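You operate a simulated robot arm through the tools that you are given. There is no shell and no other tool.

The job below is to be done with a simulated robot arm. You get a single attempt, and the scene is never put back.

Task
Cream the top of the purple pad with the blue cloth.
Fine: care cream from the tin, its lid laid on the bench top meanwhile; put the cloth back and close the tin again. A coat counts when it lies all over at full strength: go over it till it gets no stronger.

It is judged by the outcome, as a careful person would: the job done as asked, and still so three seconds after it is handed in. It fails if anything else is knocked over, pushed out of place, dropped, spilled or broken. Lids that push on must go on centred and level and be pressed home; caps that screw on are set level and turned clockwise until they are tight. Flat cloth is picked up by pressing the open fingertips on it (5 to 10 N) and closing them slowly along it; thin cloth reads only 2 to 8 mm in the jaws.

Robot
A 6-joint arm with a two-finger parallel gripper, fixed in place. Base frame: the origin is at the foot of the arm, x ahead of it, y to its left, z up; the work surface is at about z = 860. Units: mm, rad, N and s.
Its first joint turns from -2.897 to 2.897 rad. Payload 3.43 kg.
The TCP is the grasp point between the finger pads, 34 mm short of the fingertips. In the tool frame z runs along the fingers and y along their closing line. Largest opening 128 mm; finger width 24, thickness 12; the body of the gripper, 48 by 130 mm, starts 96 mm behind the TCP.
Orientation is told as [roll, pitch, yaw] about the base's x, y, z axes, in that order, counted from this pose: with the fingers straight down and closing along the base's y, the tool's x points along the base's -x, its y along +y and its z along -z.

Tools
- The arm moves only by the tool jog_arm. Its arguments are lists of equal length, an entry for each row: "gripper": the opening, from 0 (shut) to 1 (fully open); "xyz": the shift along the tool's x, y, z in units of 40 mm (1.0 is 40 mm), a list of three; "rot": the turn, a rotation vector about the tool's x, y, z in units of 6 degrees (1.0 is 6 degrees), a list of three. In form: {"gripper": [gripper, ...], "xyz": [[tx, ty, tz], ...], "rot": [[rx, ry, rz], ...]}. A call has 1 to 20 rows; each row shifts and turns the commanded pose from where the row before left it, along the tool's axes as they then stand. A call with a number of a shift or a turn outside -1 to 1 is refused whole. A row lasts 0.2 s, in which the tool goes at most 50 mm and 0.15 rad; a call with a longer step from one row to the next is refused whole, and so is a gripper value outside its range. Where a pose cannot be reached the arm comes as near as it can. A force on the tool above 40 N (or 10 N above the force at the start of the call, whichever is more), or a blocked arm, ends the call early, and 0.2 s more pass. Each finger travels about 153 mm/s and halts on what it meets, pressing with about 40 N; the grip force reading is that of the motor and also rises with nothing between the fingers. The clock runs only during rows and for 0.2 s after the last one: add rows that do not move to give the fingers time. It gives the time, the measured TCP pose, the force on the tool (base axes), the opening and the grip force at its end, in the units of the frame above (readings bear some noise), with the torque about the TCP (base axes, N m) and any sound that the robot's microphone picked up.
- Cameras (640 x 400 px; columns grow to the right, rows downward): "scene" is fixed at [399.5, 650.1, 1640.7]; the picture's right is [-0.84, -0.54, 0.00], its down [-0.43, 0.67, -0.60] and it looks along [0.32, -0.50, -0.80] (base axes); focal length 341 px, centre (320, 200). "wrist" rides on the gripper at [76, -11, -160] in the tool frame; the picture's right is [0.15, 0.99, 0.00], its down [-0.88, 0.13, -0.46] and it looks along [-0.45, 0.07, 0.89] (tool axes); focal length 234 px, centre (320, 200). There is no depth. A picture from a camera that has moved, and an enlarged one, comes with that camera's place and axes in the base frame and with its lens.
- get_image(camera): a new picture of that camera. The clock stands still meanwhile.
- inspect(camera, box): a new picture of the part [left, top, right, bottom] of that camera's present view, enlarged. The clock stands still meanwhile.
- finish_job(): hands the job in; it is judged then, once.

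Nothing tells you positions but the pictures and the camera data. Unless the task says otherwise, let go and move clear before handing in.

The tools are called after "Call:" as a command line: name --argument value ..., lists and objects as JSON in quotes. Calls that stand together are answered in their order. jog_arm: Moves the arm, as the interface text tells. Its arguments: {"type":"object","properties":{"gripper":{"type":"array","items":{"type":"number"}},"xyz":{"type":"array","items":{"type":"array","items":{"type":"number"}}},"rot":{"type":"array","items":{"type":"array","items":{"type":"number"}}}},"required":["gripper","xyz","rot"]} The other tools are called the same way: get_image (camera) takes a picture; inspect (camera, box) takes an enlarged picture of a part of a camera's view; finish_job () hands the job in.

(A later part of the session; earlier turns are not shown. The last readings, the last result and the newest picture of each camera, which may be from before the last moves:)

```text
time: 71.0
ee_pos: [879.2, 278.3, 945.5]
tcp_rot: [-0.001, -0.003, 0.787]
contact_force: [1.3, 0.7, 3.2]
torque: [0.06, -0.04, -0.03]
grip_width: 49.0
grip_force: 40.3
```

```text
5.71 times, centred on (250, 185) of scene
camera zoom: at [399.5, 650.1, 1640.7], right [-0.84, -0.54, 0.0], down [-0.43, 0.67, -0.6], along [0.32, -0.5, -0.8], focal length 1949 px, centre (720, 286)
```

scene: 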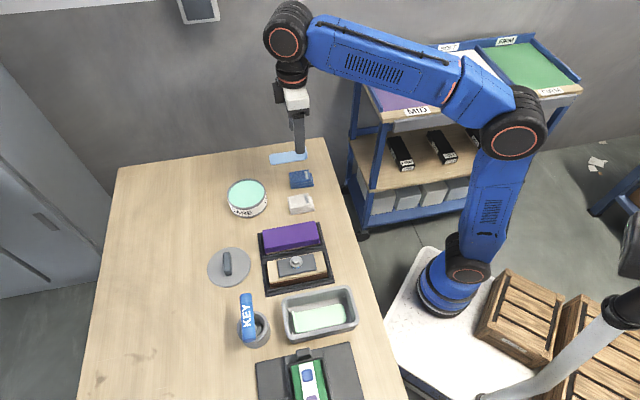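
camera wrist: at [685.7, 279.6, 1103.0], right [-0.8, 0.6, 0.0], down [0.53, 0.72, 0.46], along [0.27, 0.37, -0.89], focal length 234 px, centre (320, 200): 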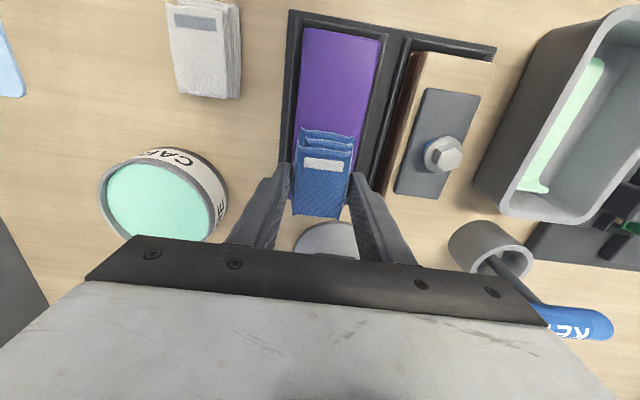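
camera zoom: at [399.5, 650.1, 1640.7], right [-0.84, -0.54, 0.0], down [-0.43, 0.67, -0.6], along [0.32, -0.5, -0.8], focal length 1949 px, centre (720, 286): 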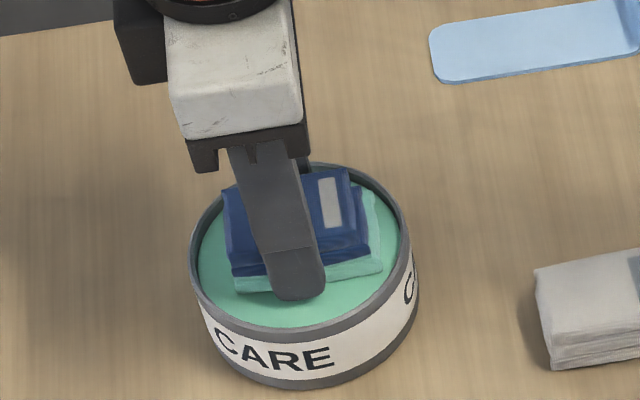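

The bottom fold has turned mint, so the cloth is loaded with cream now. I'll lift straight up and carry it to the pad.

Call:
jog_arm --gripper '[0.2, 0.2, 0.2, 0.2, 0.2, 0.2, 0.2, 0.2]' --xyz '[[0, 0, 0.01], [0, 0, 0], [0, 0, 0], [0, 0, -0.2], [0, 0, -0.5], [0, 0, -0.7], [0, 0, -0.5], [0, 0, 0]]' --rot '[[0, 0, 0], [0, 0, 0], [0, 0, 0], [0, 0, 0], [0, 0, 0], [0, 0, 0], [0, 0, 0], [0, 0, 0]]'

Call:
inspect --camera "scene" --box '[210, 130, 290, 225]'

Call:
inspect --camera "wrist" --box '[250, 90, 390, 230]'

```text
time: 72.8
ee_pos: [880.2, 278.2, 1019.6]
tcp_rot: [0.0, 0.002, 0.787]
contact_force: [-1.1, -0.1, -0.6]
torque: [0.0, -0.01, -0.04]
grip_width: 48.7
grip_force: 40.1
```

```text
4.21 times, centred on (250, 178) of scene
camera zoom: at [399.5, 650.1, 1640.7], right [-0.84, -0.54, 0.0], down [-0.43, 0.67, -0.6], along [0.32, -0.5, -0.8], focal length 1436 px, centre (615, 295)
```

zoom: 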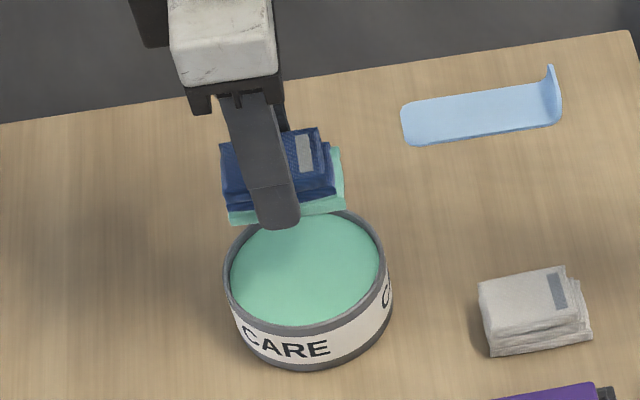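

```text
2.86 times, centred on (320, 160) of wrist
camera zoom: at [834.7, 216.6, 1180.4], right [-0.8, 0.6, 0.0], down [0.53, 0.72, 0.46], along [0.27, 0.37, -0.89], focal length 669 px, centre (320, 314)
```

zoom: 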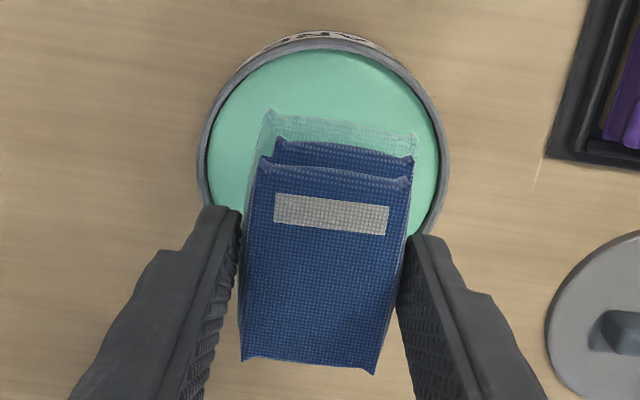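

Now to the pad centre.

Call:
jog_arm --gripper '[0.2, 0.2, 0.2, 0.2, 0.2, 0.2, 0.2, 0.2, 0.2, 0.2, 0.2]' --xyz '[[0.419, 0.629, 0], [0.419, 0.629, 0], [0.419, 0.629, 0], [0.419, 0.629, 0], [0.419, 0.629, 0], [0.419, 0.629, 0], [0, 0, 0.6], [0, 0, 0.6], [0, 0, 0.4], [0, 0, 0.15], [0, 0, 0]]' --rot '[[0, 0, 0], [0, 0, 0], [0, 0, 0], [0, 0, 0], [0, 0, 0], [0, 0, 0], [0, 0, 0], [0, 0, 0], [0, 0, 0], [0, 0, 0], [0, 0, 0]]'

Call:
inspect --camera "scene" --box '[255, 205, 335, 280]'

```text
time: 75.2
ee_pos: [701.5, 315.1, 950.7]
tcp_rot: [-0.001, 0.0, 0.788]
contact_force: [-0.2, 0.4, 0.1]
torque: [-0.01, 0.0, 0.0]
grip_width: 48.8
grip_force: 39.2
```

```text
5.33 times, centred on (295, 242) of scene
camera zoom: at [399.5, 650.1, 1640.7], right [-0.84, -0.54, 0.0], down [-0.43, 0.67, -0.6], along [0.32, -0.5, -0.8], focal length 1819 px, centre (453, -27)
```

zoom: 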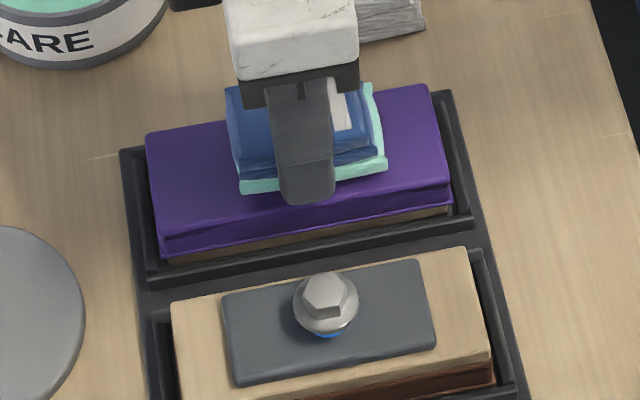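

Call:
jog_arm --gripper '[0.2, 0.2, 0.2, 0.2, 0.2, 0.2, 0.2]' --xyz '[[0, 0, 0.05], [0, 0, 0.05], [0, 0, 0.04], [0, 0, 0.03], [0, 0, 0.02], [0, 0, 0], [0, 0, 0]]' --rot '[[0, 0, 0], [0, 0, 0], [0, 0, 0], [0, 0, 0], [0, 0, 0], [0, 0, 0], [0, 0, 0]]'

```text
time: 76.8
ee_pos: [702.2, 313.1, 941.6]
tcp_rot: [0.0, 0.0, 0.787]
contact_force: [0.0, -0.5, -0.8]
torque: [-0.01, -0.03, -0.03]
grip_width: 48.8
grip_force: 39.7
```

Call:
jog_arm --gripper '[0.2, 0.2, 0.2, 0.2]' --xyz '[[0, 0, 0.02], [0, 0, 0.02], [0, 0, 0], [0, 0, 0]]' --rot '[[0, 0, 0], [0, 0, 0], [0, 0, 0], [0, 0, 0]]'

```text
time: 77.8
ee_pos: [701.0, 313.1, 942.9]
tcp_rot: [-0.001, -0.003, 0.788]
contact_force: [3.4, -0.6, 21.2]
torque: [-0.09, -0.03, 0.02]
grip_width: 49.0
grip_force: 39.9
```

Contact at about 20 N. I'll ease off a bit and stroke out to the far end, then back to the near end.

Call:
jog_arm --gripper '[0.2, 0.2, 0.2, 0.2, 0.2, 0.2, 0.2, 0.2]' --xyz '[[0, 0, -0.015], [-0.2, 0, 0.0015], [-0.2, 0, 0.0015], [-0.2, 0, 0.0015], [-0.2, 0, 0.0015], [-0.2, 0, 0.0015], [-0.2, 0, 0.0015], [0, 0, 0]]' --rot '[[0, 0, 0], [0, 0, 0], [0, 0, 0], [0, 0, 0], [0, 0, 0], [0, 0, 0], [0, 0, 0], [0, 0, 0]]'

Call:
inspect --camera "scene" --box '[255, 205, 335, 280]'

Call:
inspect --camera "wrist" --box '[270, 5, 410, 145]'

```text
time: 79.6
ee_pos: [733.6, 347.8, 940.6]
tcp_rot: [-0.001, -0.001, 0.785]
contact_force: [-7.3, -8.5, 29.8]
torque: [-0.44, 0.46, 0.0]
grip_width: 48.6
grip_force: 39.9
```

```text
5.33 times, centred on (295, 242) of scene
camera zoom: at [399.5, 650.1, 1640.7], right [-0.84, -0.54, 0.0], down [-0.43, 0.67, -0.6], along [0.32, -0.5, -0.8], focal length 1819 px, centre (453, -27)
```

zoom: 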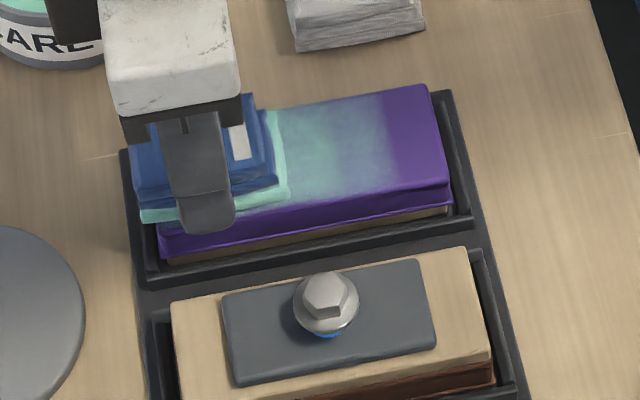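

```text
2.86 times, centred on (340, 75) of wrist
camera zoom: at [688.6, 285.2, 1101.7], right [-0.8, 0.6, 0.0], down [0.53, 0.71, 0.46], along [0.27, 0.37, -0.89], focal length 669 px, centre (263, 557)
```

zoom: 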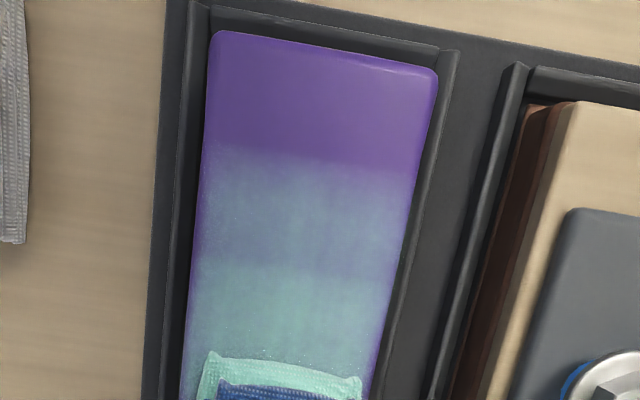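

The mint coat is showing clearly. Force went up to 30 N, so I'll ease off and stroke back along the middle to the near end.

Call:
jog_arm --gripper '[0.2, 0.2, 0.2, 0.2, 0.2, 0.2, 0.2, 0.2, 0.2, 0.2, 0.2, 0.2, 0.2, 0.2]' --xyz '[[0, 0, -0.035], [0.2, 0, 0], [0.2, 0, 0], [0.2, 0, 0], [0.2, 0, 0], [0.2, 0, 0], [0.2, 0, 0], [0.2, 0, 0], [0.2, 0, 0], [0.2, 0, 0], [0.2, 0, 0], [0.2, 0, 0], [0.2, 0, 0], [0, 0, 0]]' --rot '[[0, 0, 0], [0, 0, 0], [0, 0, 0], [0, 0, 0], [0, 0, 0], [0, 0, 0], [0, 0, 0], [0, 0, 0], [0, 0, 0], [0, 0, 0], [0, 0, 0], [0, 0, 0], [0, 0, 0], [0, 0, 0]]'

Call:
inspect --camera "scene" --box '[255, 205, 335, 280]'

```text
time: 82.6
ee_pos: [667.9, 278.9, 941.5]
tcp_rot: [0.0, -0.002, 0.787]
contact_force: [0.5, 1.0, 6.5]
torque: [0.07, -0.04, 0.05]
grip_width: 48.9
grip_force: 40.1
```

```text
5.33 times, centred on (295, 242) of scene
camera zoom: at [399.5, 650.1, 1640.7], right [-0.84, -0.54, 0.0], down [-0.43, 0.67, -0.6], along [0.32, -0.5, -0.8], focal length 1819 px, centre (453, -27)
```

zoom: 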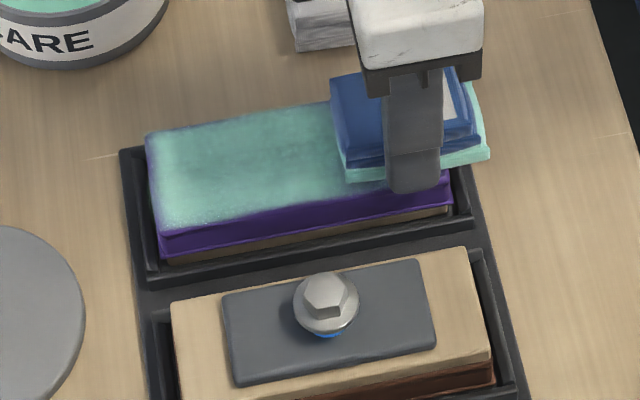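

The coat covers the middle lane nicely. Now the left-hand side lane out to the far end.

Call:
jog_arm --gripper '[0.2, 0.2, 0.2, 0.2, 0.2, 0.2, 0.2, 0.2, 0.2, 0.2, 0.2, 0.2, 0.2, 0.2, 0.2]' --xyz '[[0, 0.12, 0.005], [0, 0.12, 0], [-0.2, 0, 0], [-0.2, 0, 0], [-0.2, 0, 0], [-0.2, 0, 0], [-0.2, 0, 0], [-0.2, 0, 0], [-0.2, 0, 0], [-0.2, 0, 0], [-0.2, 0, 0], [-0.2, 0, 0], [-0.2, 0, 0], [-0.2, 0, 0], [0, 0, 0]]' --rot '[[0, 0, 0], [0, 0, 0], [0, 0, 0], [0, 0, 0], [0, 0, 0], [0, 0, 0], [0, 0, 0], [0, 0, 0], [0, 0, 0], [0, 0, 0], [0, 0, 0], [0, 0, 0], [0, 0, 0], [0, 0, 0], [0, 0, 0]]'

Call:
inspect --camera "scene" --box '[255, 205, 335, 280]'

Call:
inspect --camera "wrist" --box '[270, 5, 410, 145]'

```text
time: 85.8
ee_pos: [730.2, 354.6, 942.6]
tcp_rot: [0.0, -0.002, 0.787]
contact_force: [-1.3, -1.3, 3.3]
torque: [-0.03, 0.07, 0.02]
grip_width: 48.8
grip_force: 40.1
```

```text
5.33 times, centred on (295, 242) of scene
camera zoom: at [399.5, 650.1, 1640.7], right [-0.84, -0.54, 0.0], down [-0.43, 0.67, -0.6], along [0.32, -0.5, -0.8], focal length 1819 px, centre (453, -27)
```

zoom: 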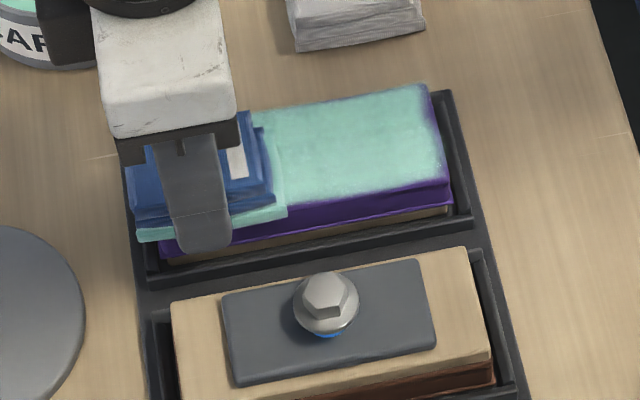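

```text
2.86 times, centred on (340, 75) of wrist
camera zoom: at [684.1, 293.9, 1101.9], right [-0.8, 0.6, 0.0], down [0.53, 0.72, 0.46], along [0.27, 0.37, -0.89], focal length 669 px, centre (263, 557)
```

zoom: 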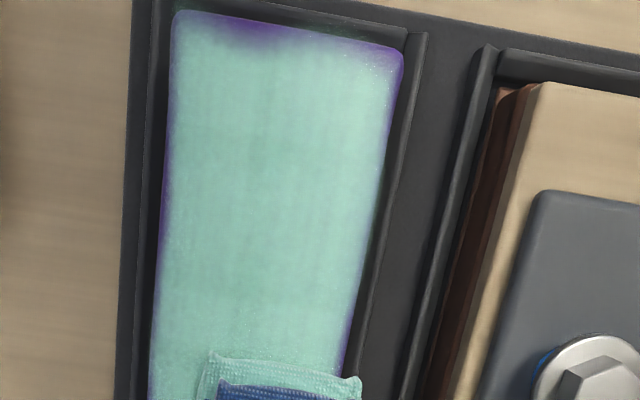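

Nearly full; only edges remain purple. Now the right-hand side lane back to the near end.

Call:
jog_arm --gripper '[0.2, 0.2, 0.2, 0.2, 0.2, 0.2, 0.2, 0.2, 0.2, 0.2, 0.2, 0.2, 0.2, 0.2, 0.2, 0.2, 0.2]' --xyz '[[0, -0.16, 0.01], [0, -0.16, 0], [0, -0.16, 0], [0.2, 0, 0], [0.2, 0, 0], [0.2, 0, 0], [0.2, 0, 0], [0.2, 0, 0], [0.2, 0, 0], [0.2, 0, 0], [0.2, 0, 0], [0.2, 0, 0], [0.2, 0, 0], [0.2, 0, 0], [0.2, 0, 0], [0.2, 0, 0], [0, 0, 0]]' --rot '[[0, 0, 0], [0, 0, 0], [0, 0, 0], [0, 0, 0], [0, 0, 0], [0, 0, 0], [0, 0, 0], [0, 0, 0], [0, 0, 0], [0, 0, 0], [0, 0, 0], [0, 0, 0], [0, 0, 0], [0, 0, 0], [0, 0, 0], [0, 0, 0], [0, 0, 0]]'

Call:
inspect --camera "scene" --box '[255, 205, 335, 280]'

```text
time: 89.4
ee_pos: [668.9, 267.6, 942.9]
tcp_rot: [0.0, 0.0, 0.788]
contact_force: [0.7, -0.4, -0.3]
torque: [-0.03, -0.04, 0.01]
grip_width: 48.5
grip_force: 40.3
```

```text
5.33 times, centred on (295, 242) of scene
camera zoom: at [399.5, 650.1, 1640.7], right [-0.84, -0.54, 0.0], down [-0.43, 0.67, -0.6], along [0.32, -0.5, -0.8], focal length 1819 px, centre (453, -27)
```

zoom: 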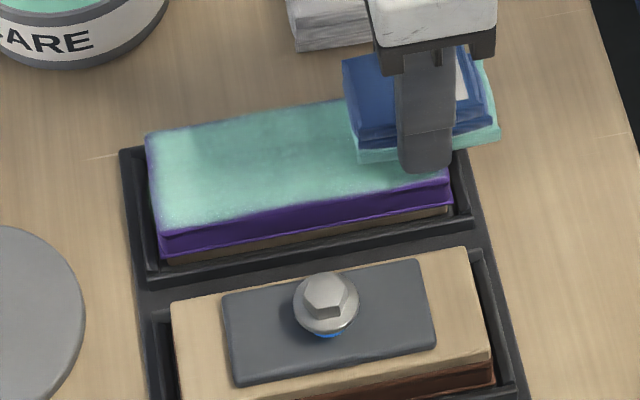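

Contact got lost at the near end. I'll lower a little until I feel it again.

Call:
jog_arm --gripper '[0.2, 0.2, 0.2, 0.2]' --xyz '[[0, 0, 0.015], [0, 0, 0.015], [0, 0, 0], [0, 0, 0]]' --rot '[[0, 0, 0], [0, 0, 0], [0, 0, 0], [0, 0, 0]]'

```text
time: 90.4
ee_pos: [669.0, 267.7, 941.6]
tcp_rot: [0.0, -0.002, 0.788]
contact_force: [3.4, 3.8, 18.2]
torque: [0.27, -0.11, -0.01]
grip_width: 48.9
grip_force: 40.1
```

Call:
jog_arm --gripper '[0.2, 0.2, 0.2, 0.2, 0.2, 0.2, 0.2, 0.2, 0.2]' --xyz '[[0, 0, -0.01], [-0.2, 0, 0], [-0.2, 0, 0], [-0.2, 0, 0], [-0.2, 0, 0], [-0.2, 0, 0], [-0.2, 0, 0], [-0.2, 0, 0], [0, 0, 0]]' --rot '[[0, 0, 0], [0, 0, 0], [0, 0, 0], [0, 0, 0], [0, 0, 0], [0, 0, 0], [0, 0, 0], [0, 0, 0], [0, 0, 0]]'

Call:
inspect --camera "scene" --box '[255, 205, 335, 280]'

Call:
inspect --camera "wrist" --box '[270, 35, 410, 175]'

```text
time: 92.4
ee_pos: [708.3, 305.9, 941.5]
tcp_rot: [-0.002, -0.004, 0.787]
contact_force: [-5.5, -7.3, 27.8]
torque: [-0.32, 0.39, 0.04]
grip_width: 48.9
grip_force: 39.5
```

```text
5.33 times, centred on (295, 242) of scene
camera zoom: at [399.5, 650.1, 1640.7], right [-0.84, -0.54, 0.0], down [-0.43, 0.67, -0.6], along [0.32, -0.5, -0.8], focal length 1819 px, centre (453, -27)
```

zoom: 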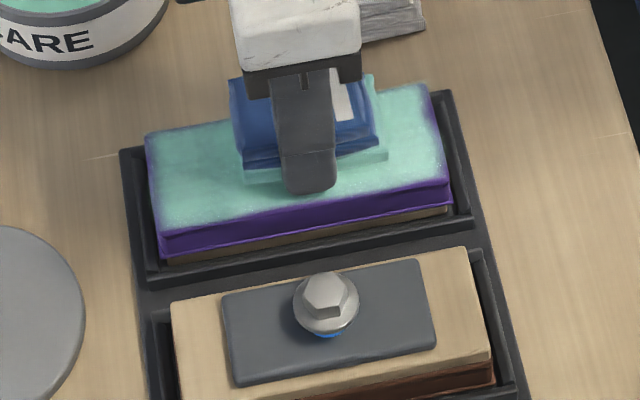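

```text
2.86 times, centred on (340, 105) of wrist
camera zoom: at [661.7, 243.2, 1101.2], right [-0.8, 0.6, 0.0], down [0.53, 0.71, 0.46], along [0.27, 0.37, -0.89], focal length 669 px, centre (263, 471)
```

zoom: 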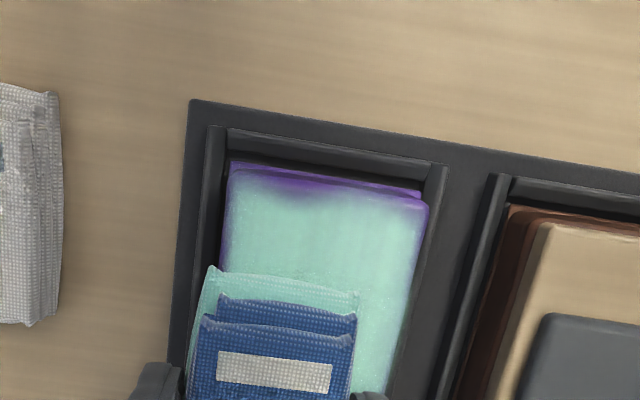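

Call:
jog_arm --gripper '[0.2, 0.2, 0.2, 0.2, 0.2, 0.2, 0.2, 0.2, 0.2]' --xyz '[[0, 0, -0.03], [-0.2, 0, 0], [-0.2, 0, 0], [-0.2, 0, 0.003], [-0.2, 0, 0.003], [-0.2, 0, 0.003], [-0.2, 0, 0.003], [-0.2, 0, 0.003], [0, 0, 0]]' --rot '[[0, 0, 0], [0, 0, 0], [0, 0, 0], [0, 0, 0], [0, 0, 0], [0, 0, 0], [0, 0, 0], [0, 0, 0], [0, 0, 0]]'

Call:
inspect --camera "wrist" --box '[270, 5, 410, 145]'

```text
time: 94.4
ee_pos: [748.7, 345.1, 942.7]
tcp_rot: [0.0, -0.002, 0.788]
contact_force: [0.0, -0.1, -0.3]
torque: [0.02, 0.02, 0.01]
grip_width: 48.9
grip_force: 40.0
```

```text
2.86 times, centred on (340, 75) of wrist
camera zoom: at [702.7, 283.5, 1102.5], right [-0.8, 0.59, 0.0], down [0.53, 0.72, 0.46], along [0.27, 0.37, -0.89], focal length 669 px, centre (263, 557)
```

zoom: 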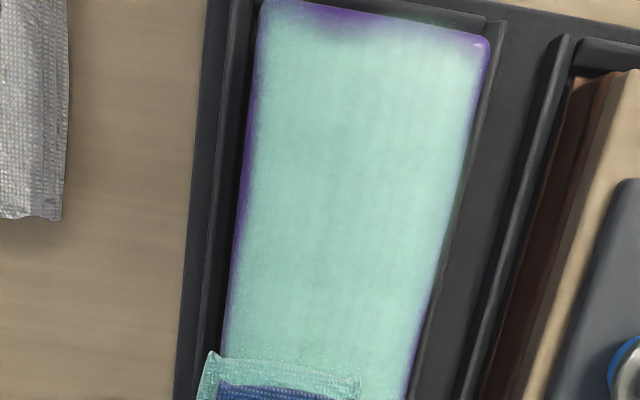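

Call:
jog_arm --gripper '[0.2, 0.2, 0.2, 0.2, 0.2, 0.2, 0.2]' --xyz '[[0, 0, 0.015], [0, 0, 0.01], [0, -0.08, 0], [0, 0.15, 0], [0, 0.15, 0], [0, 0.15, 0], [0, 0, 0]]' --rot '[[0, 0, 0], [0, 0, 0], [0, 0, 0], [0, 0, 0], [0, 0, 0], [0, 0, 0], [0, 0, 0]]'

```text
time: 96.0
ee_pos: [736.6, 356.1, 940.6]
tcp_rot: [0.0, -0.001, 0.787]
contact_force: [0.3, -2.1, 4.0]
torque: [0.03, -0.09, -0.02]
grip_width: 48.6
grip_force: 40.2
```

Call:
jog_arm --gripper '[0.2, 0.2, 0.2, 0.2, 0.2, 0.2, 0.2, 0.2, 0.2, 0.2, 0.2]' --xyz '[[0, 0, 0.015], [0, 0.15, 0], [0, -0.15, 0], [0, -0.15, 0], [0, -0.15, 0], [0, -0.15, 0], [0, -0.08, 0], [0, 0.15, 0], [0, 0.15, 0], [0, 0.08, 0], [0, 0, 0]]' --rot '[[0, 0, 0], [0, 0, 0], [0, 0, 0], [0, 0, 0], [0, 0, 0], [0, 0, 0], [0, 0, 0], [0, 0, 0], [0, 0, 0], [0, 0, 0], [0, 0, 0]]'

Call:
inspect --camera "scene" --box '[255, 205, 335, 280]'

```text
time: 98.4
ee_pos: [740.0, 351.7, 940.9]
tcp_rot: [0.0, -0.001, 0.787]
contact_force: [3.9, -6.0, 14.1]
torque: [-0.21, -0.2, 0.0]
grip_width: 48.5
grip_force: 40.0
```

```text
5.33 times, centred on (295, 242) of scene
camera zoom: at [399.5, 650.1, 1640.7], right [-0.84, -0.54, 0.0], down [-0.43, 0.67, -0.6], along [0.32, -0.5, -0.8], focal length 1819 px, centre (453, -27)
```

zoom: 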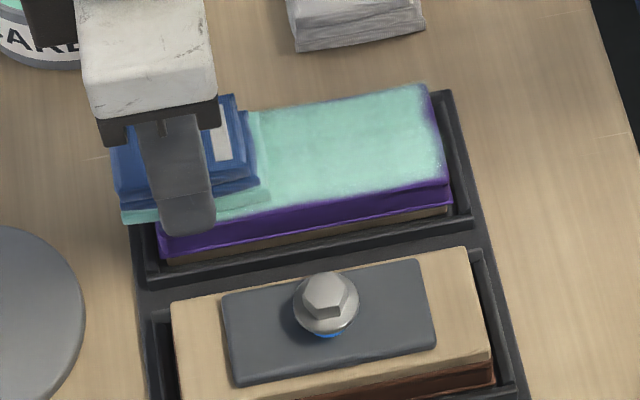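

Call:
jog_arm --gripper '[0.2, 0.2, 0.2, 0.2, 0.2, 0.2, 0.2, 0.2, 0.2, 0.2, 0.2, 0.2, 0.2, 0.2, 0.2, 0.2, 0.2]' --xyz '[[0, -0.17, 0], [0, -0.17, 0], [0.2, 0, -0.005], [0.2, 0, -0.005], [0.2, 0, -0.005], [0.2, 0, -0.005], [0.2, 0, 0], [0.2, 0, 0], [0.2, 0, 0], [0.2, 0, 0], [0.2, 0, 0], [0.2, 0, 0.004], [0.2, 0, 0.005], [0.2, 0, 0.005], [0.2, 0, 0.005], [0.2, 0, 0.005], [0, 0, 0]]' --rot '[[0, 0, 0], [0, 0, 0], [0, 0, 0], [0, 0, 0], [0, 0, 0], [0, 0, 0], [0, 0, 0], [0, 0, 0], [0, 0, 0], [0, 0, 0], [0, 0, 0], [0, 0, 0], [0, 0, 0], [0, 0, 0], [0, 0, 0], [0, 0, 0], [0, 0, 0]]'

Call:
inspect --camera "scene" --box '[255, 205, 335, 280]'

```text
time: 102.0
ee_pos: [672.4, 262.3, 940.8]
tcp_rot: [-0.003, -0.002, 0.787]
contact_force: [7.3, 8.1, 31.9]
torque: [0.54, -0.29, -0.05]
grip_width: 48.7
grip_force: 40.2
```

```text
5.33 times, centred on (295, 242) of scene
camera zoom: at [399.5, 650.1, 1640.7], right [-0.84, -0.54, 0.0], down [-0.43, 0.67, -0.6], along [0.32, -0.5, -0.8], focal length 1819 px, centre (453, -27)
```

zoom: 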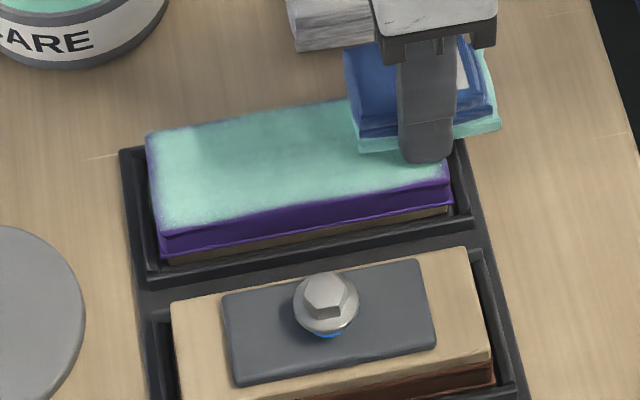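

Call:
jog_arm --gripper '[0.2, 0.2, 0.2, 0.2, 0.2, 0.2, 0.2, 0.2, 0.2, 0.2, 0.2, 0.2]' --xyz '[[0, 0, -0.022], [0.1, 0.14, 0], [0, 0.14, 0], [0, 0.14, 0], [0, 0.14, 0], [0, 0.14, 0], [0, -0.14, 0], [0, -0.14, 0], [0, -0.14, 0], [0, -0.14, 0], [0, -0.14, 0], [0, 0, 0]]' --rot '[[0, 0, 0], [0, 0, 0], [0, 0, 0], [0, 0, 0], [0, 0, 0], [0, 0, 0], [0, 0, 0], [0, 0, 0], [0, 0, 0], [0, 0, 0], [0, 0, 0], [0, 0, 0]]'

Call:
inspect --camera "scene" --box '[255, 205, 335, 280]'

```text
time: 104.6
ee_pos: [669.9, 261.2, 940.9]
tcp_rot: [0.0, -0.001, 0.788]
contact_force: [-1.2, 1.0, 4.3]
torque: [0.07, 0.07, -0.02]
grip_width: 48.6
grip_force: 40.2
```

```text
5.33 times, centred on (295, 242) of scene
camera zoom: at [399.5, 650.1, 1640.7], right [-0.84, -0.54, 0.0], down [-0.43, 0.67, -0.6], along [0.32, -0.5, -0.8], focal length 1819 px, centre (453, -27)
```

zoom: 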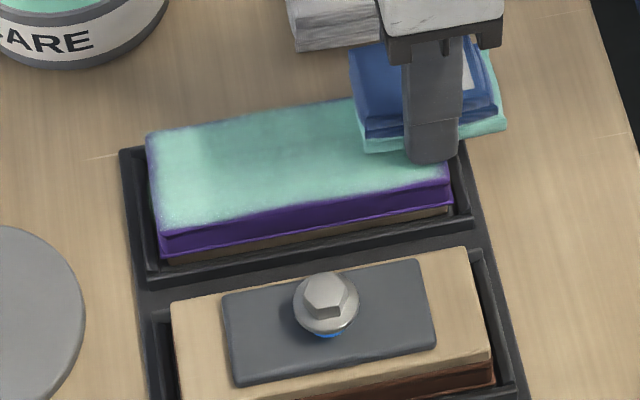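

I'll lift off and look at the whole pad.

Call:
jog_arm --gripper '[0.2, 0.2, 0.2, 0.2, 0.2, 0.2, 0.2, 0.2]' --xyz '[[0, 0, -0.3], [0, 0, -0.8], [0, 0, -0.8], [-0.9, 0.1, -0.2], [-0.9, 0.1, 0], [-0.9, 0.1, 0], [-0.9, 0.1, 0], [0, 0, 0]]' --rot '[[0, 0, 0], [0, 0, 0], [0, 0, 0], [0, 0, 0], [0, 0, 0], [0, 0, 0], [0, 0, 0], [0, 0, 0]]'

Call:
inspect --camera "wrist" --box '[240, 0, 420, 140]'

Call:
inspect --camera "scene" --box '[255, 210, 335, 270]'

```text
time: 106.4
ee_pos: [759.5, 374.6, 1024.2]
tcp_rot: [0.001, 0.001, 0.786]
contact_force: [0.0, 1.2, -0.2]
torque: [-0.04, 0.01, -0.01]
grip_width: 48.7
grip_force: 39.7
```

```text
2.86 times, centred on (330, 70) of wrist
camera zoom: at [714.6, 312.6, 1183.7], right [-0.8, 0.59, 0.0], down [0.53, 0.72, 0.46], along [0.27, 0.37, -0.89], focal length 669 px, centre (291, 571)
```

zoom: 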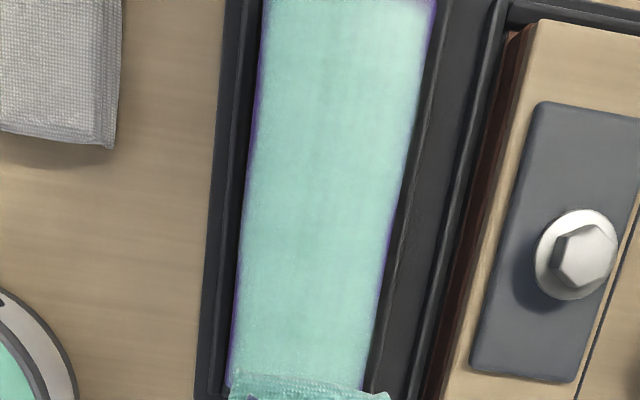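

```text
6.67 times, centred on (295, 240) of scene
camera zoom: at [399.5, 650.1, 1640.7], right [-0.84, -0.54, 0.0], down [-0.43, 0.67, -0.6], along [0.32, -0.5, -0.8], focal length 2274 px, centre (487, -67)
```

zoom: 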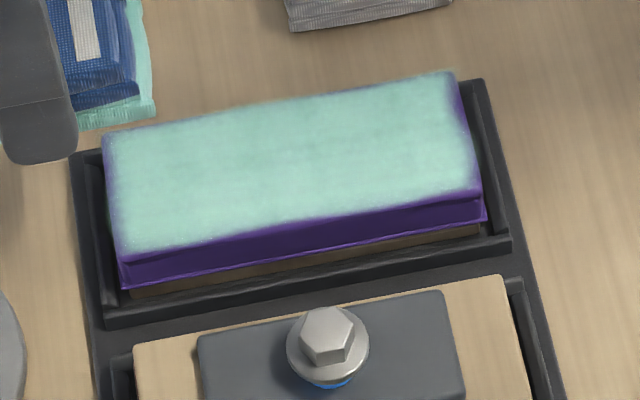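

Coverage is nearly complete; only thin strips along the edges still look purple. I'll do more passes with the cloth overhanging each edge, starting with the left-side edge.

Call:
jog_arm --gripper '[0.2, 0.2, 0.2, 0.2, 0.2, 0.2, 0.2, 0.2]' --xyz '[[0.8, 0.34, 0], [0, 0, 0.7], [0, 0, 0.7], [0, 0, 0.4], [0, 0, 0.1], [0, 0, 0.06], [0, 0, 0], [0, 0, 0]]' --rot '[[0, 0, 0], [0, 0, 0], [0, 0, 0], [0, 0, 0], [0, 0, 0], [0, 0, 0], [0, 0, 0], [0, 0, 0]]'

```text
time: 108.2
ee_pos: [727.2, 361.1, 948.8]
tcp_rot: [0.0, 0.0, 0.787]
contact_force: [1.6, -0.8, -0.9]
torque: [0.04, -0.01, 0.0]
grip_width: 48.7
grip_force: 39.7
```

Call:
jog_arm --gripper '[0.2, 0.2, 0.2, 0.2, 0.2, 0.2, 0.2]' --xyz '[[0, 0, 0.05], [0, 0, 0.05], [0, 0, 0.03], [0, 0, 0.02], [0, 0, 0.02], [0, 0, 0], [0, 0, 0]]' --rot '[[0, 0, 0], [0, 0, 0], [0, 0, 0], [0, 0, 0], [0, 0, 0], [0, 0, 0], [0, 0, 0]]'

```text
time: 109.8
ee_pos: [727.8, 360.0, 939.9]
tcp_rot: [-0.002, -0.003, 0.787]
contact_force: [0.2, -0.1, 12.8]
torque: [-0.27, 0.22, 0.02]
grip_width: 48.9
grip_force: 39.6
```

Call:
jog_arm --gripper '[0.2, 0.2, 0.2, 0.2, 0.2, 0.2, 0.2, 0.2]' --xyz '[[0.2, 0, 0], [0.2, 0, 0], [0.2, 0, 0], [0.2, 0, 0], [0.2, 0, 0], [0.2, 0, 0], [0.2, 0, 0], [0, 0, 0]]' --rot '[[0, 0, 0], [0, 0, 0], [0, 0, 0], [0, 0, 0], [0, 0, 0], [0, 0, 0], [0, 0, 0], [0, 0, 0]]'

Call:
jog_arm --gripper '[0.2, 0.2, 0.2, 0.2, 0.2, 0.2, 0.2, 0.2]' --xyz '[[0.2, 0, 0], [0.2, 0, 0], [0.2, 0, 0], [0.2, 0, 0], [0.2, 0, 0], [0.2, 0, 0], [0.2, 0, 0], [0, 0, 0]]' --rot '[[0, 0, 0], [0, 0, 0], [0, 0, 0], [0, 0, 0], [0, 0, 0], [0, 0, 0], [0, 0, 0], [0, 0, 0]]'

Call:
inspect --camera "scene" --box '[255, 205, 335, 280]'

```text
time: 111.6
ee_pos: [688.6, 322.3, 942.3]
tcp_rot: [0.0, 0.0, 0.787]
contact_force: [0.5, 1.2, 6.1]
torque: [-0.04, 0.03, 0.03]
grip_width: 48.4
grip_force: 40.4
```

```text
time: 113.4
ee_pos: [647.3, 282.1, 939.7]
tcp_rot: [0.001, -0.002, 0.788]
contact_force: [7.8, 4.0, 24.7]
torque: [0.2, -0.55, 0.04]
grip_width: 48.8
grip_force: 39.7
```

```text
5.33 times, centred on (295, 242) of scene
camera zoom: at [399.5, 650.1, 1640.7], right [-0.84, -0.54, 0.0], down [-0.43, 0.67, -0.6], along [0.32, -0.5, -0.8], focal length 1819 px, centre (453, -27)
```

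zoom: 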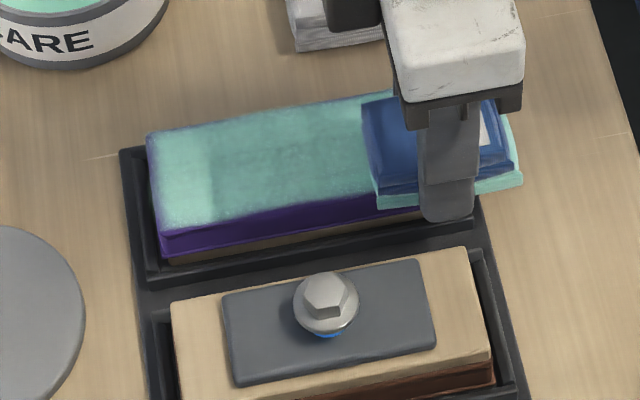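

Call:
jog_arm --gripper '[0.2, 0.2, 0.2, 0.2, 0.2, 0.2, 0.2, 0.2]' --xyz '[[0, 0, -0.012], [0, -0.16, 0], [0, -0.16, 0], [0, -0.16, 0], [0, -0.16, 0], [0, -0.13, 0], [0, 0, 0], [0, 0, 0]]' --rot '[[0, 0, 0], [0, 0, 0], [0, 0, 0], [0, 0, 0], [0, 0, 0], [0, 0, 0], [0, 0, 0], [0, 0, 0]]'

Call:
jog_arm --gripper '[0.2, 0.2, 0.2, 0.2, 0.2, 0.2, 0.2, 0.2]' --xyz '[[-0.2, 0, 0], [-0.2, 0, 0], [-0.2, 0, 0], [-0.2, 0, 0], [-0.2, 0, 0], [-0.2, 0, 0], [-0.2, 0, 0], [0, 0, 0]]' --rot '[[0, 0, 0], [0, 0, 0], [0, 0, 0], [0, 0, 0], [0, 0, 0], [0, 0, 0], [0, 0, 0], [0, 0, 0]]'

```text
time: 115.2
ee_pos: [669.0, 259.1, 940.4]
tcp_rot: [-0.001, -0.002, 0.786]
contact_force: [-1.1, 4.2, 17.4]
torque: [0.34, 0.1, 0.02]
grip_width: 48.6
grip_force: 40.2
```

```text
time: 117.0
ee_pos: [708.2, 299.9, 939.1]
tcp_rot: [0.001, -0.001, 0.787]
contact_force: [-5.9, -6.7, 25.9]
torque: [-0.24, 0.37, 0.06]
grip_width: 48.8
grip_force: 40.2
```

Call:
jog_arm --gripper '[0.2, 0.2, 0.2, 0.2, 0.2, 0.2, 0.2, 0.2, 0.2]' --xyz '[[0, 0, -0.012], [-0.2, 0, 0], [-0.2, 0, 0], [-0.2, 0, 0], [-0.2, 0, 0.003], [-0.2, 0, 0.003], [-0.2, 0, 0.003], [-0.2, 0, 0.003], [0, 0, 0]]' --rot '[[0, 0, 0], [0, 0, 0], [0, 0, 0], [0, 0, 0], [0, 0, 0], [0, 0, 0], [0, 0, 0], [0, 0, 0], [0, 0, 0]]'

Call:
inspect --camera "wrist" --box '[270, 0, 430, 145]'

```text
time: 119.0
ee_pos: [751.0, 339.6, 941.2]
tcp_rot: [-0.001, -0.001, 0.786]
contact_force: [0.4, 0.5, -1.0]
torque: [0.0, 0.03, -0.01]
grip_width: 49.0
grip_force: 39.9
```

```text
2.76 times, centred on (350, 72) of wrist
camera zoom: at [705.3, 277.7, 1101.1], right [-0.8, 0.6, 0.0], down [0.53, 0.72, 0.46], along [0.27, 0.37, -0.89], focal length 646 px, centre (237, 552)
```

zoom: 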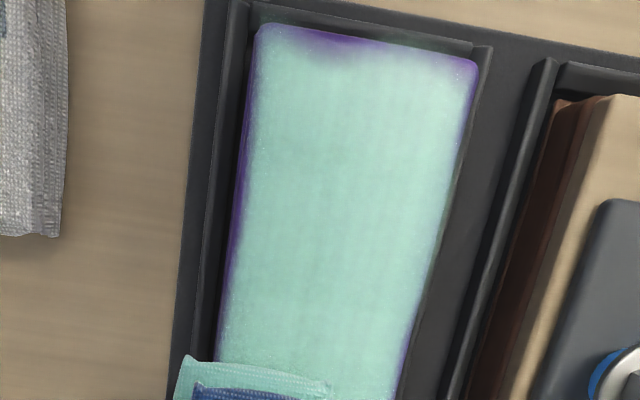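

The near-end strip and right edge still need more, so I'll reload the cloth at the proven tin position before finishing the edges.

Call:
jog_arm --gripper '[0.2, 0.2, 0.2, 0.2, 0.2, 0.2, 0.2, 0.2, 0.2]' --xyz '[[0, 0, -0.4], [0, 0, -0.8], [0, 0, -0.8], [-0.237, -0.674, 0], [-0.237, -0.674, 0], [-0.237, -0.674, 0], [-0.237, -0.674, 0], [-0.237, -0.674, 0], [0, 0, 0]]' --rot '[[0, 0, 0], [0, 0, 0], [0, 0, 0], [0, 0, 0], [0, 0, 0], [0, 0, 0], [0, 0, 0], [0, 0, 0], [0, 0, 0]]'

Call:
inspect --camera "scene" --box '[255, 210, 335, 270]'

Call:
inspect --camera "wrist" --box '[250, 90, 390, 230]'

```text
time: 121.0
ee_pos: [880.6, 279.6, 1022.7]
tcp_rot: [0.001, -0.002, 0.788]
contact_force: [0.1, -0.2, -0.3]
torque: [0.02, 0.0, -0.02]
grip_width: 49.0
grip_force: 40.3
```

```text
6.67 times, centred on (295, 240) of scene
camera zoom: at [399.5, 650.1, 1640.7], right [-0.84, -0.54, 0.0], down [-0.43, 0.67, -0.6], along [0.32, -0.5, -0.8], focal length 2274 px, centre (487, -67)
```

zoom: 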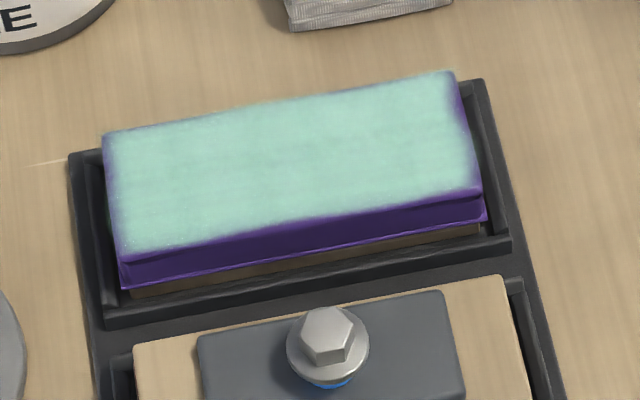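

```text
2.86 times, centred on (320, 160) of wrist
camera zoom: at [834.3, 217.3, 1183.0], right [-0.8, 0.59, 0.0], down [0.53, 0.72, 0.46], along [0.27, 0.37, -0.89], focal length 669 px, centre (320, 314)
```

zoom: 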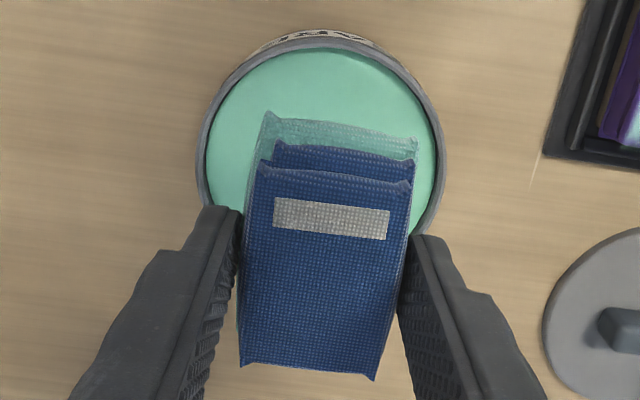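

Alignment matches the successful dip view. Lowering to the cream.

Call:
jog_arm --gripper '[0.2, 0.2, 0.2, 0.2, 0.2, 0.2, 0.2, 0.2]' --xyz '[[0.02, -0.01, 0.6], [0, 0, 0.6], [0, 0, 0.4], [0, 0, 0.1], [0, 0, 0.05], [0, 0, 0.03], [0, 0, 0], [0, 0, 0]]' --rot '[[0, 0, 0], [0, 0, 0], [0, 0, 0], [0, 0, 0], [0, 0, 0], [0, 0, 0], [0, 0, 0], [0, 0, 0]]'

```text
time: 122.8
ee_pos: [878.2, 277.5, 950.5]
tcp_rot: [0.001, 0.0, 0.786]
contact_force: [-0.7, 0.2, -0.3]
torque: [0.0, 0.03, 0.01]
grip_width: 48.8
grip_force: 39.6
```

Call:
jog_arm --gripper '[0.2, 0.2, 0.2, 0.2, 0.2, 0.2, 0.2]' --xyz '[[0, 0, 0.03], [0, 0, 0.03], [0, 0, 0.03], [0, 0, 0.02], [0, 0, 0.02], [0, 0, 0], [0, 0, 0]]' --rot '[[0, 0, 0], [0, 0, 0], [0, 0, 0], [0, 0, 0], [0, 0, 0], [0, 0, 0], [0, 0, 0]]'

Call:
inspect --camera "scene" --box '[220, 150, 280, 220]'

```text
time: 124.4
ee_pos: [877.5, 275.6, 945.7]
tcp_rot: [-0.001, -0.002, 0.788]
contact_force: [4.9, 6.0, 31.6]
torque: [-1.19, 0.14, 0.07]
grip_width: 48.9
grip_force: 40.2
```

```text
5.71 times, centred on (250, 185) of scene
camera zoom: at [399.5, 650.1, 1640.7], right [-0.84, -0.54, 0.0], down [-0.43, 0.67, -0.6], along [0.32, -0.5, -0.8], focal length 1949 px, centre (720, 286)
```

zoom: 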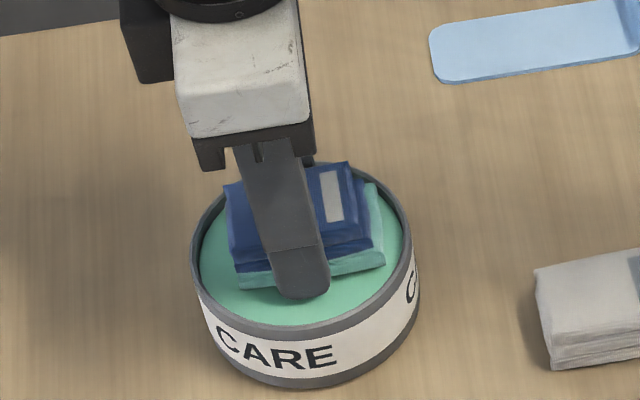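

The near corner on the right side caught the rim (torque shows it). I'll raise, shift 3 mm outward, and retry.

Call:
jog_arm --gripper '[0.2, 0.2, 0.2, 0.2, 0.2]' --xyz '[[0, 0, -0.15], [0, 0, -0.15], [-0.07, 0.03, 0], [0, 0, 0], [0, 0, 0]]' --rot '[[0, 0, 0], [0, 0, 0], [0, 0, 0], [0, 0, 0], [0, 0, 0]]'

Call:
inspect --camera "wrist" --box '[250, 90, 390, 230]'

Call:
inspect --camera "scene" --box '[220, 150, 280, 220]'

```text
time: 125.6
ee_pos: [877.6, 278.9, 957.0]
tcp_rot: [-0.001, 0.0, 0.786]
contact_force: [0.6, -0.2, -0.5]
torque: [0.02, 0.01, 0.03]
grip_width: 49.1
grip_force: 40.3
```

```text
2.86 times, centred on (320, 160) of wrist
camera zoom: at [833.8, 217.9, 1116.3], right [-0.8, 0.59, 0.0], down [0.53, 0.72, 0.46], along [0.27, 0.37, -0.89], focal length 669 px, centre (320, 314)
```

zoom: 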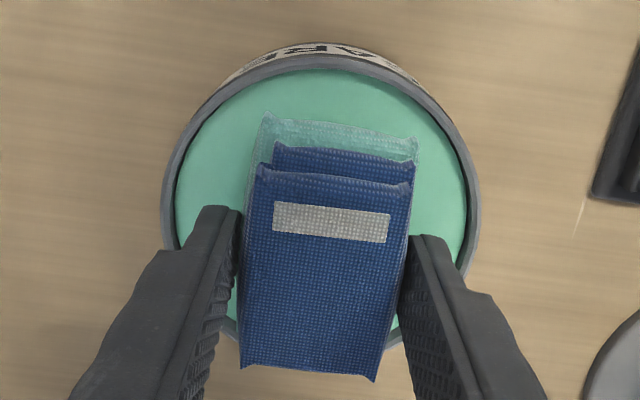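

```text
5.71 times, centred on (250, 185) of scene
camera zoom: at [399.5, 650.1, 1640.7], right [-0.84, -0.54, 0.0], down [-0.43, 0.67, -0.6], along [0.32, -0.5, -0.8], focal length 1949 px, centre (720, 286)
```

zoom: 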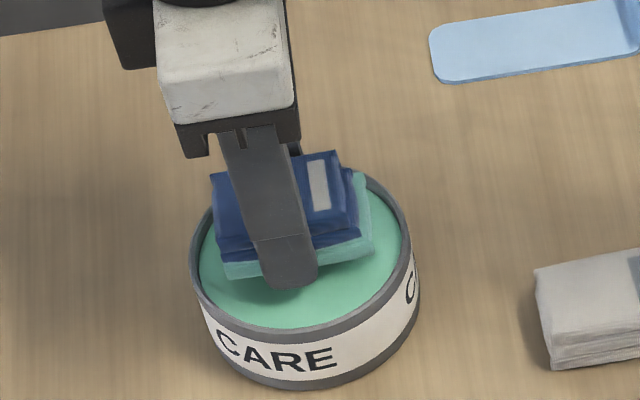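

Call:
jog_arm --gripper '[0.2, 0.2, 0.2, 0.2, 0.2, 0.2]' --xyz '[[-0.035, -0.018, 0], [0, 0, 0.08], [0, 0, 0.06], [0, 0, 0.04], [0, 0, 0], [0, 0, 0]]' --rot '[[0, 0, 0], [0, 0, 0], [0, 0, 0], [0, 0, 0], [0, 0, 0], [0, 0, 0]]'

Call:
jog_arm --gripper '[0.2, 0.2, 0.2, 0.2]' --xyz '[[0, 0, 0.03], [0, 0, 0.03], [0, 0, 0], [0, 0, 0]]' --rot '[[0, 0, 0], [0, 0, 0], [0, 0, 0], [0, 0, 0]]'

```text
time: 127.0
ee_pos: [879.6, 281.2, 949.1]
tcp_rot: [-0.001, 0.0, 0.787]
contact_force: [-0.4, 0.1, -0.6]
torque: [0.02, -0.01, 0.0]
grip_width: 48.7
grip_force: 39.3
```

```text
time: 128.0
ee_pos: [880.8, 280.3, 945.9]
tcp_rot: [0.001, -0.001, 0.788]
contact_force: [0.9, -0.8, -0.7]
torque: [-0.01, 0.01, -0.02]
grip_width: 48.7
grip_force: 39.9
```

Call:
jog_arm --gripper '[0.2, 0.2, 0.2, 0.2]' --xyz '[[0, 0, 0.02], [0, 0, 0.02], [0, 0, 0], [0, 0, 0]]' --rot '[[0, 0, 0], [0, 0, 0], [0, 0, 0], [0, 0, 0]]'

```text
time: 129.0
ee_pos: [880.9, 280.3, 944.3]
tcp_rot: [0.0, -0.001, 0.787]
contact_force: [-0.7, -1.0, -0.7]
torque: [-0.02, 0.04, -0.01]
grip_width: 48.9
grip_force: 39.9
```

Call:
jog_arm --gripper '[0.2, 0.2, 0.2, 0.2]' --xyz '[[0, 0, 0.02], [0, 0, 0.02], [0, 0, 0], [0, 0, 0]]' --rot '[[0, 0, 0], [0, 0, 0], [0, 0, 0], [0, 0, 0]]'

Call:
inspect --camera "scene" --box '[220, 150, 280, 220]'

```text
time: 130.0
ee_pos: [880.9, 281.1, 944.3]
tcp_rot: [-0.001, 0.001, 0.787]
contact_force: [-0.4, 0.2, 0.0]
torque: [-0.01, 0.01, -0.02]
grip_width: 48.7
grip_force: 40.0
```

```text
5.71 times, centred on (250, 185) of scene
camera zoom: at [399.5, 650.1, 1640.7], right [-0.84, -0.54, 0.0], down [-0.43, 0.67, -0.6], along [0.32, -0.5, -0.8], focal length 1949 px, centre (720, 286)
```

zoom: 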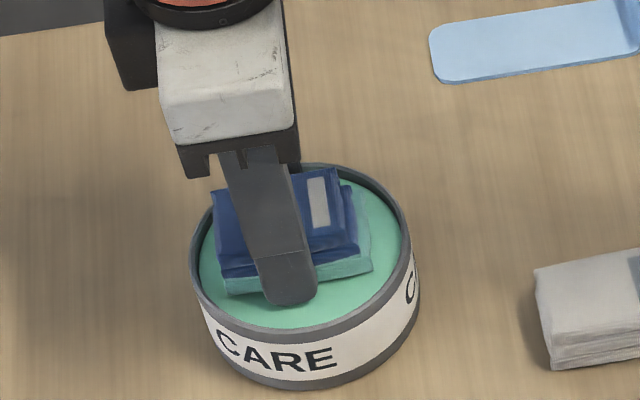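

Call:
jog_arm --gripper '[0.2, 0.2, 0.2, 0.2]' --xyz '[[0, 0, 0.02], [0, 0, 0.02], [0, 0, 0], [0, 0, 0]]' --rot '[[0, 0, 0], [0, 0, 0], [0, 0, 0], [0, 0, 0]]'

```text
time: 131.0
ee_pos: [881.3, 280.0, 942.9]
tcp_rot: [-0.001, -0.002, 0.785]
contact_force: [-0.8, -1.1, 4.9]
torque: [0.15, -0.06, -0.02]
grip_width: 48.8
grip_force: 40.1
```

Call:
jog_arm --gripper '[0.2, 0.2, 0.2, 0.2, 0.2]' --xyz '[[0, 0, 0.01], [0, 0.03, 0], [0, -0.03, 0], [0, 0, 0], [0, 0, 0]]' --rot '[[0, 0, 0], [0, 0, 0], [0, 0, 0], [0, 0, 0], [0, 0, 0]]'

Call:
inspect --camera "scene" --box '[220, 150, 280, 220]'

```text
time: 132.2
ee_pos: [879.9, 281.1, 942.5]
tcp_rot: [-0.002, -0.004, 0.786]
contact_force: [4.0, -3.0, 26.5]
torque: [0.55, -0.68, -0.15]
grip_width: 48.8
grip_force: 39.9
```

```text
5.71 times, centred on (250, 185) of scene
camera zoom: at [399.5, 650.1, 1640.7], right [-0.84, -0.54, 0.0], down [-0.43, 0.67, -0.6], along [0.32, -0.5, -0.8], focal length 1949 px, centre (720, 286)
```

zoom: 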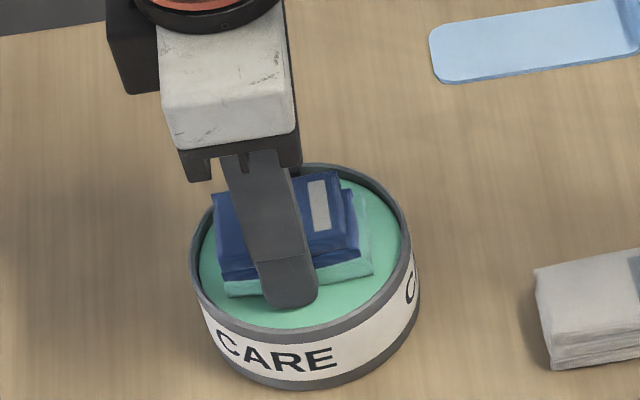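

Reloaded. I'll lift and go to the pad's near end.

Call:
jog_arm --gripper '[0.2, 0.2, 0.2, 0.2, 0.2, 0.2, 0.2, 0.2, 0.2, 0.2, 0.2, 0.2, 0.2, 0.2, 0.2]' --xyz '[[0, 0, -0.15], [0, 0, -0.5], [0, 0, -0.7], [0, 0, -0.55], [0.671, 0.626, 0], [0.671, 0.626, 0], [0.671, 0.626, 0], [0.671, 0.626, 0], [0.671, 0.626, 0], [0.671, 0.626, 0], [0, 0, 0.7], [0, 0, 0.7], [0, 0, 0.3], [0, 0, 0], [0, 0, 0]]' --rot '[[0, 0, 0], [0, 0, 0], [0, 0, 0], [0, 0, 0], [0, 0, 0], [0, 0, 0], [0, 0, 0], [0, 0, 0], [0, 0, 0], [0, 0, 0], [0, 0, 0], [0, 0, 0], [0, 0, 0], [0, 0, 0], [0, 0, 0]]'

Call:
inspect --camera "scene" --box '[255, 205, 335, 280]'

```text
time: 135.4
ee_pos: [661.8, 271.3, 948.9]
tcp_rot: [0.001, 0.001, 0.788]
contact_force: [0.6, 0.2, -0.5]
torque: [0.01, 0.01, 0.0]
grip_width: 49.0
grip_force: 40.5
```

```text
5.33 times, centred on (295, 242) of scene
camera zoom: at [399.5, 650.1, 1640.7], right [-0.84, -0.54, 0.0], down [-0.43, 0.67, -0.6], along [0.32, -0.5, -0.8], focal length 1819 px, centre (453, -27)
```

zoom: 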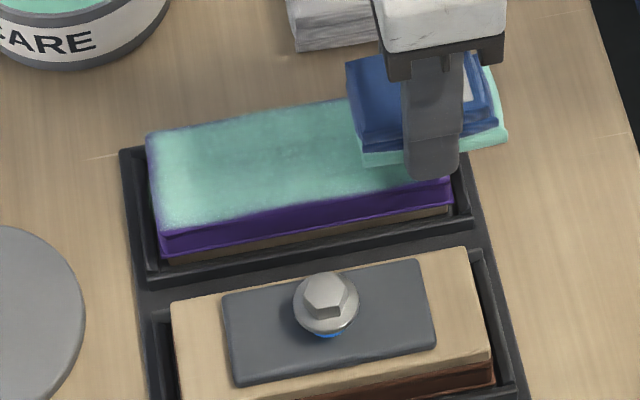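

Call:
jog_arm --gripper '[0.2, 0.2, 0.2, 0.2, 0.2, 0.2, 0.2]' --xyz '[[0, 0, 0.05], [0, 0, 0.05], [0, 0, 0.05], [0, 0, 0.02], [0, 0, 0.02], [0, 0, 0], [0, 0, 0]]' --rot '[[0, 0, 0], [0, 0, 0], [0, 0, 0], [0, 0, 0], [0, 0, 0], [0, 0, 0], [0, 0, 0]]'

```text
time: 137.0
ee_pos: [660.7, 273.4, 941.3]
tcp_rot: [0.0, 0.0, 0.787]
contact_force: [-0.3, -0.1, -0.1]
torque: [0.0, -0.03, -0.01]
grip_width: 48.7
grip_force: 40.4
```

Call:
jog_arm --gripper '[0.2, 0.2, 0.2, 0.2]' --xyz '[[0, 0, 0.02], [0, 0, 0.02], [0, 0, 0], [0, 0, 0]]' --rot '[[0, 0, 0], [0, 0, 0], [0, 0, 0], [0, 0, 0]]'

```text
time: 138.0
ee_pos: [661.1, 273.4, 940.8]
tcp_rot: [0.001, -0.001, 0.787]
contact_force: [-0.2, 0.7, 0.1]
torque: [-0.01, 0.02, 0.01]
grip_width: 48.8
grip_force: 40.0
```

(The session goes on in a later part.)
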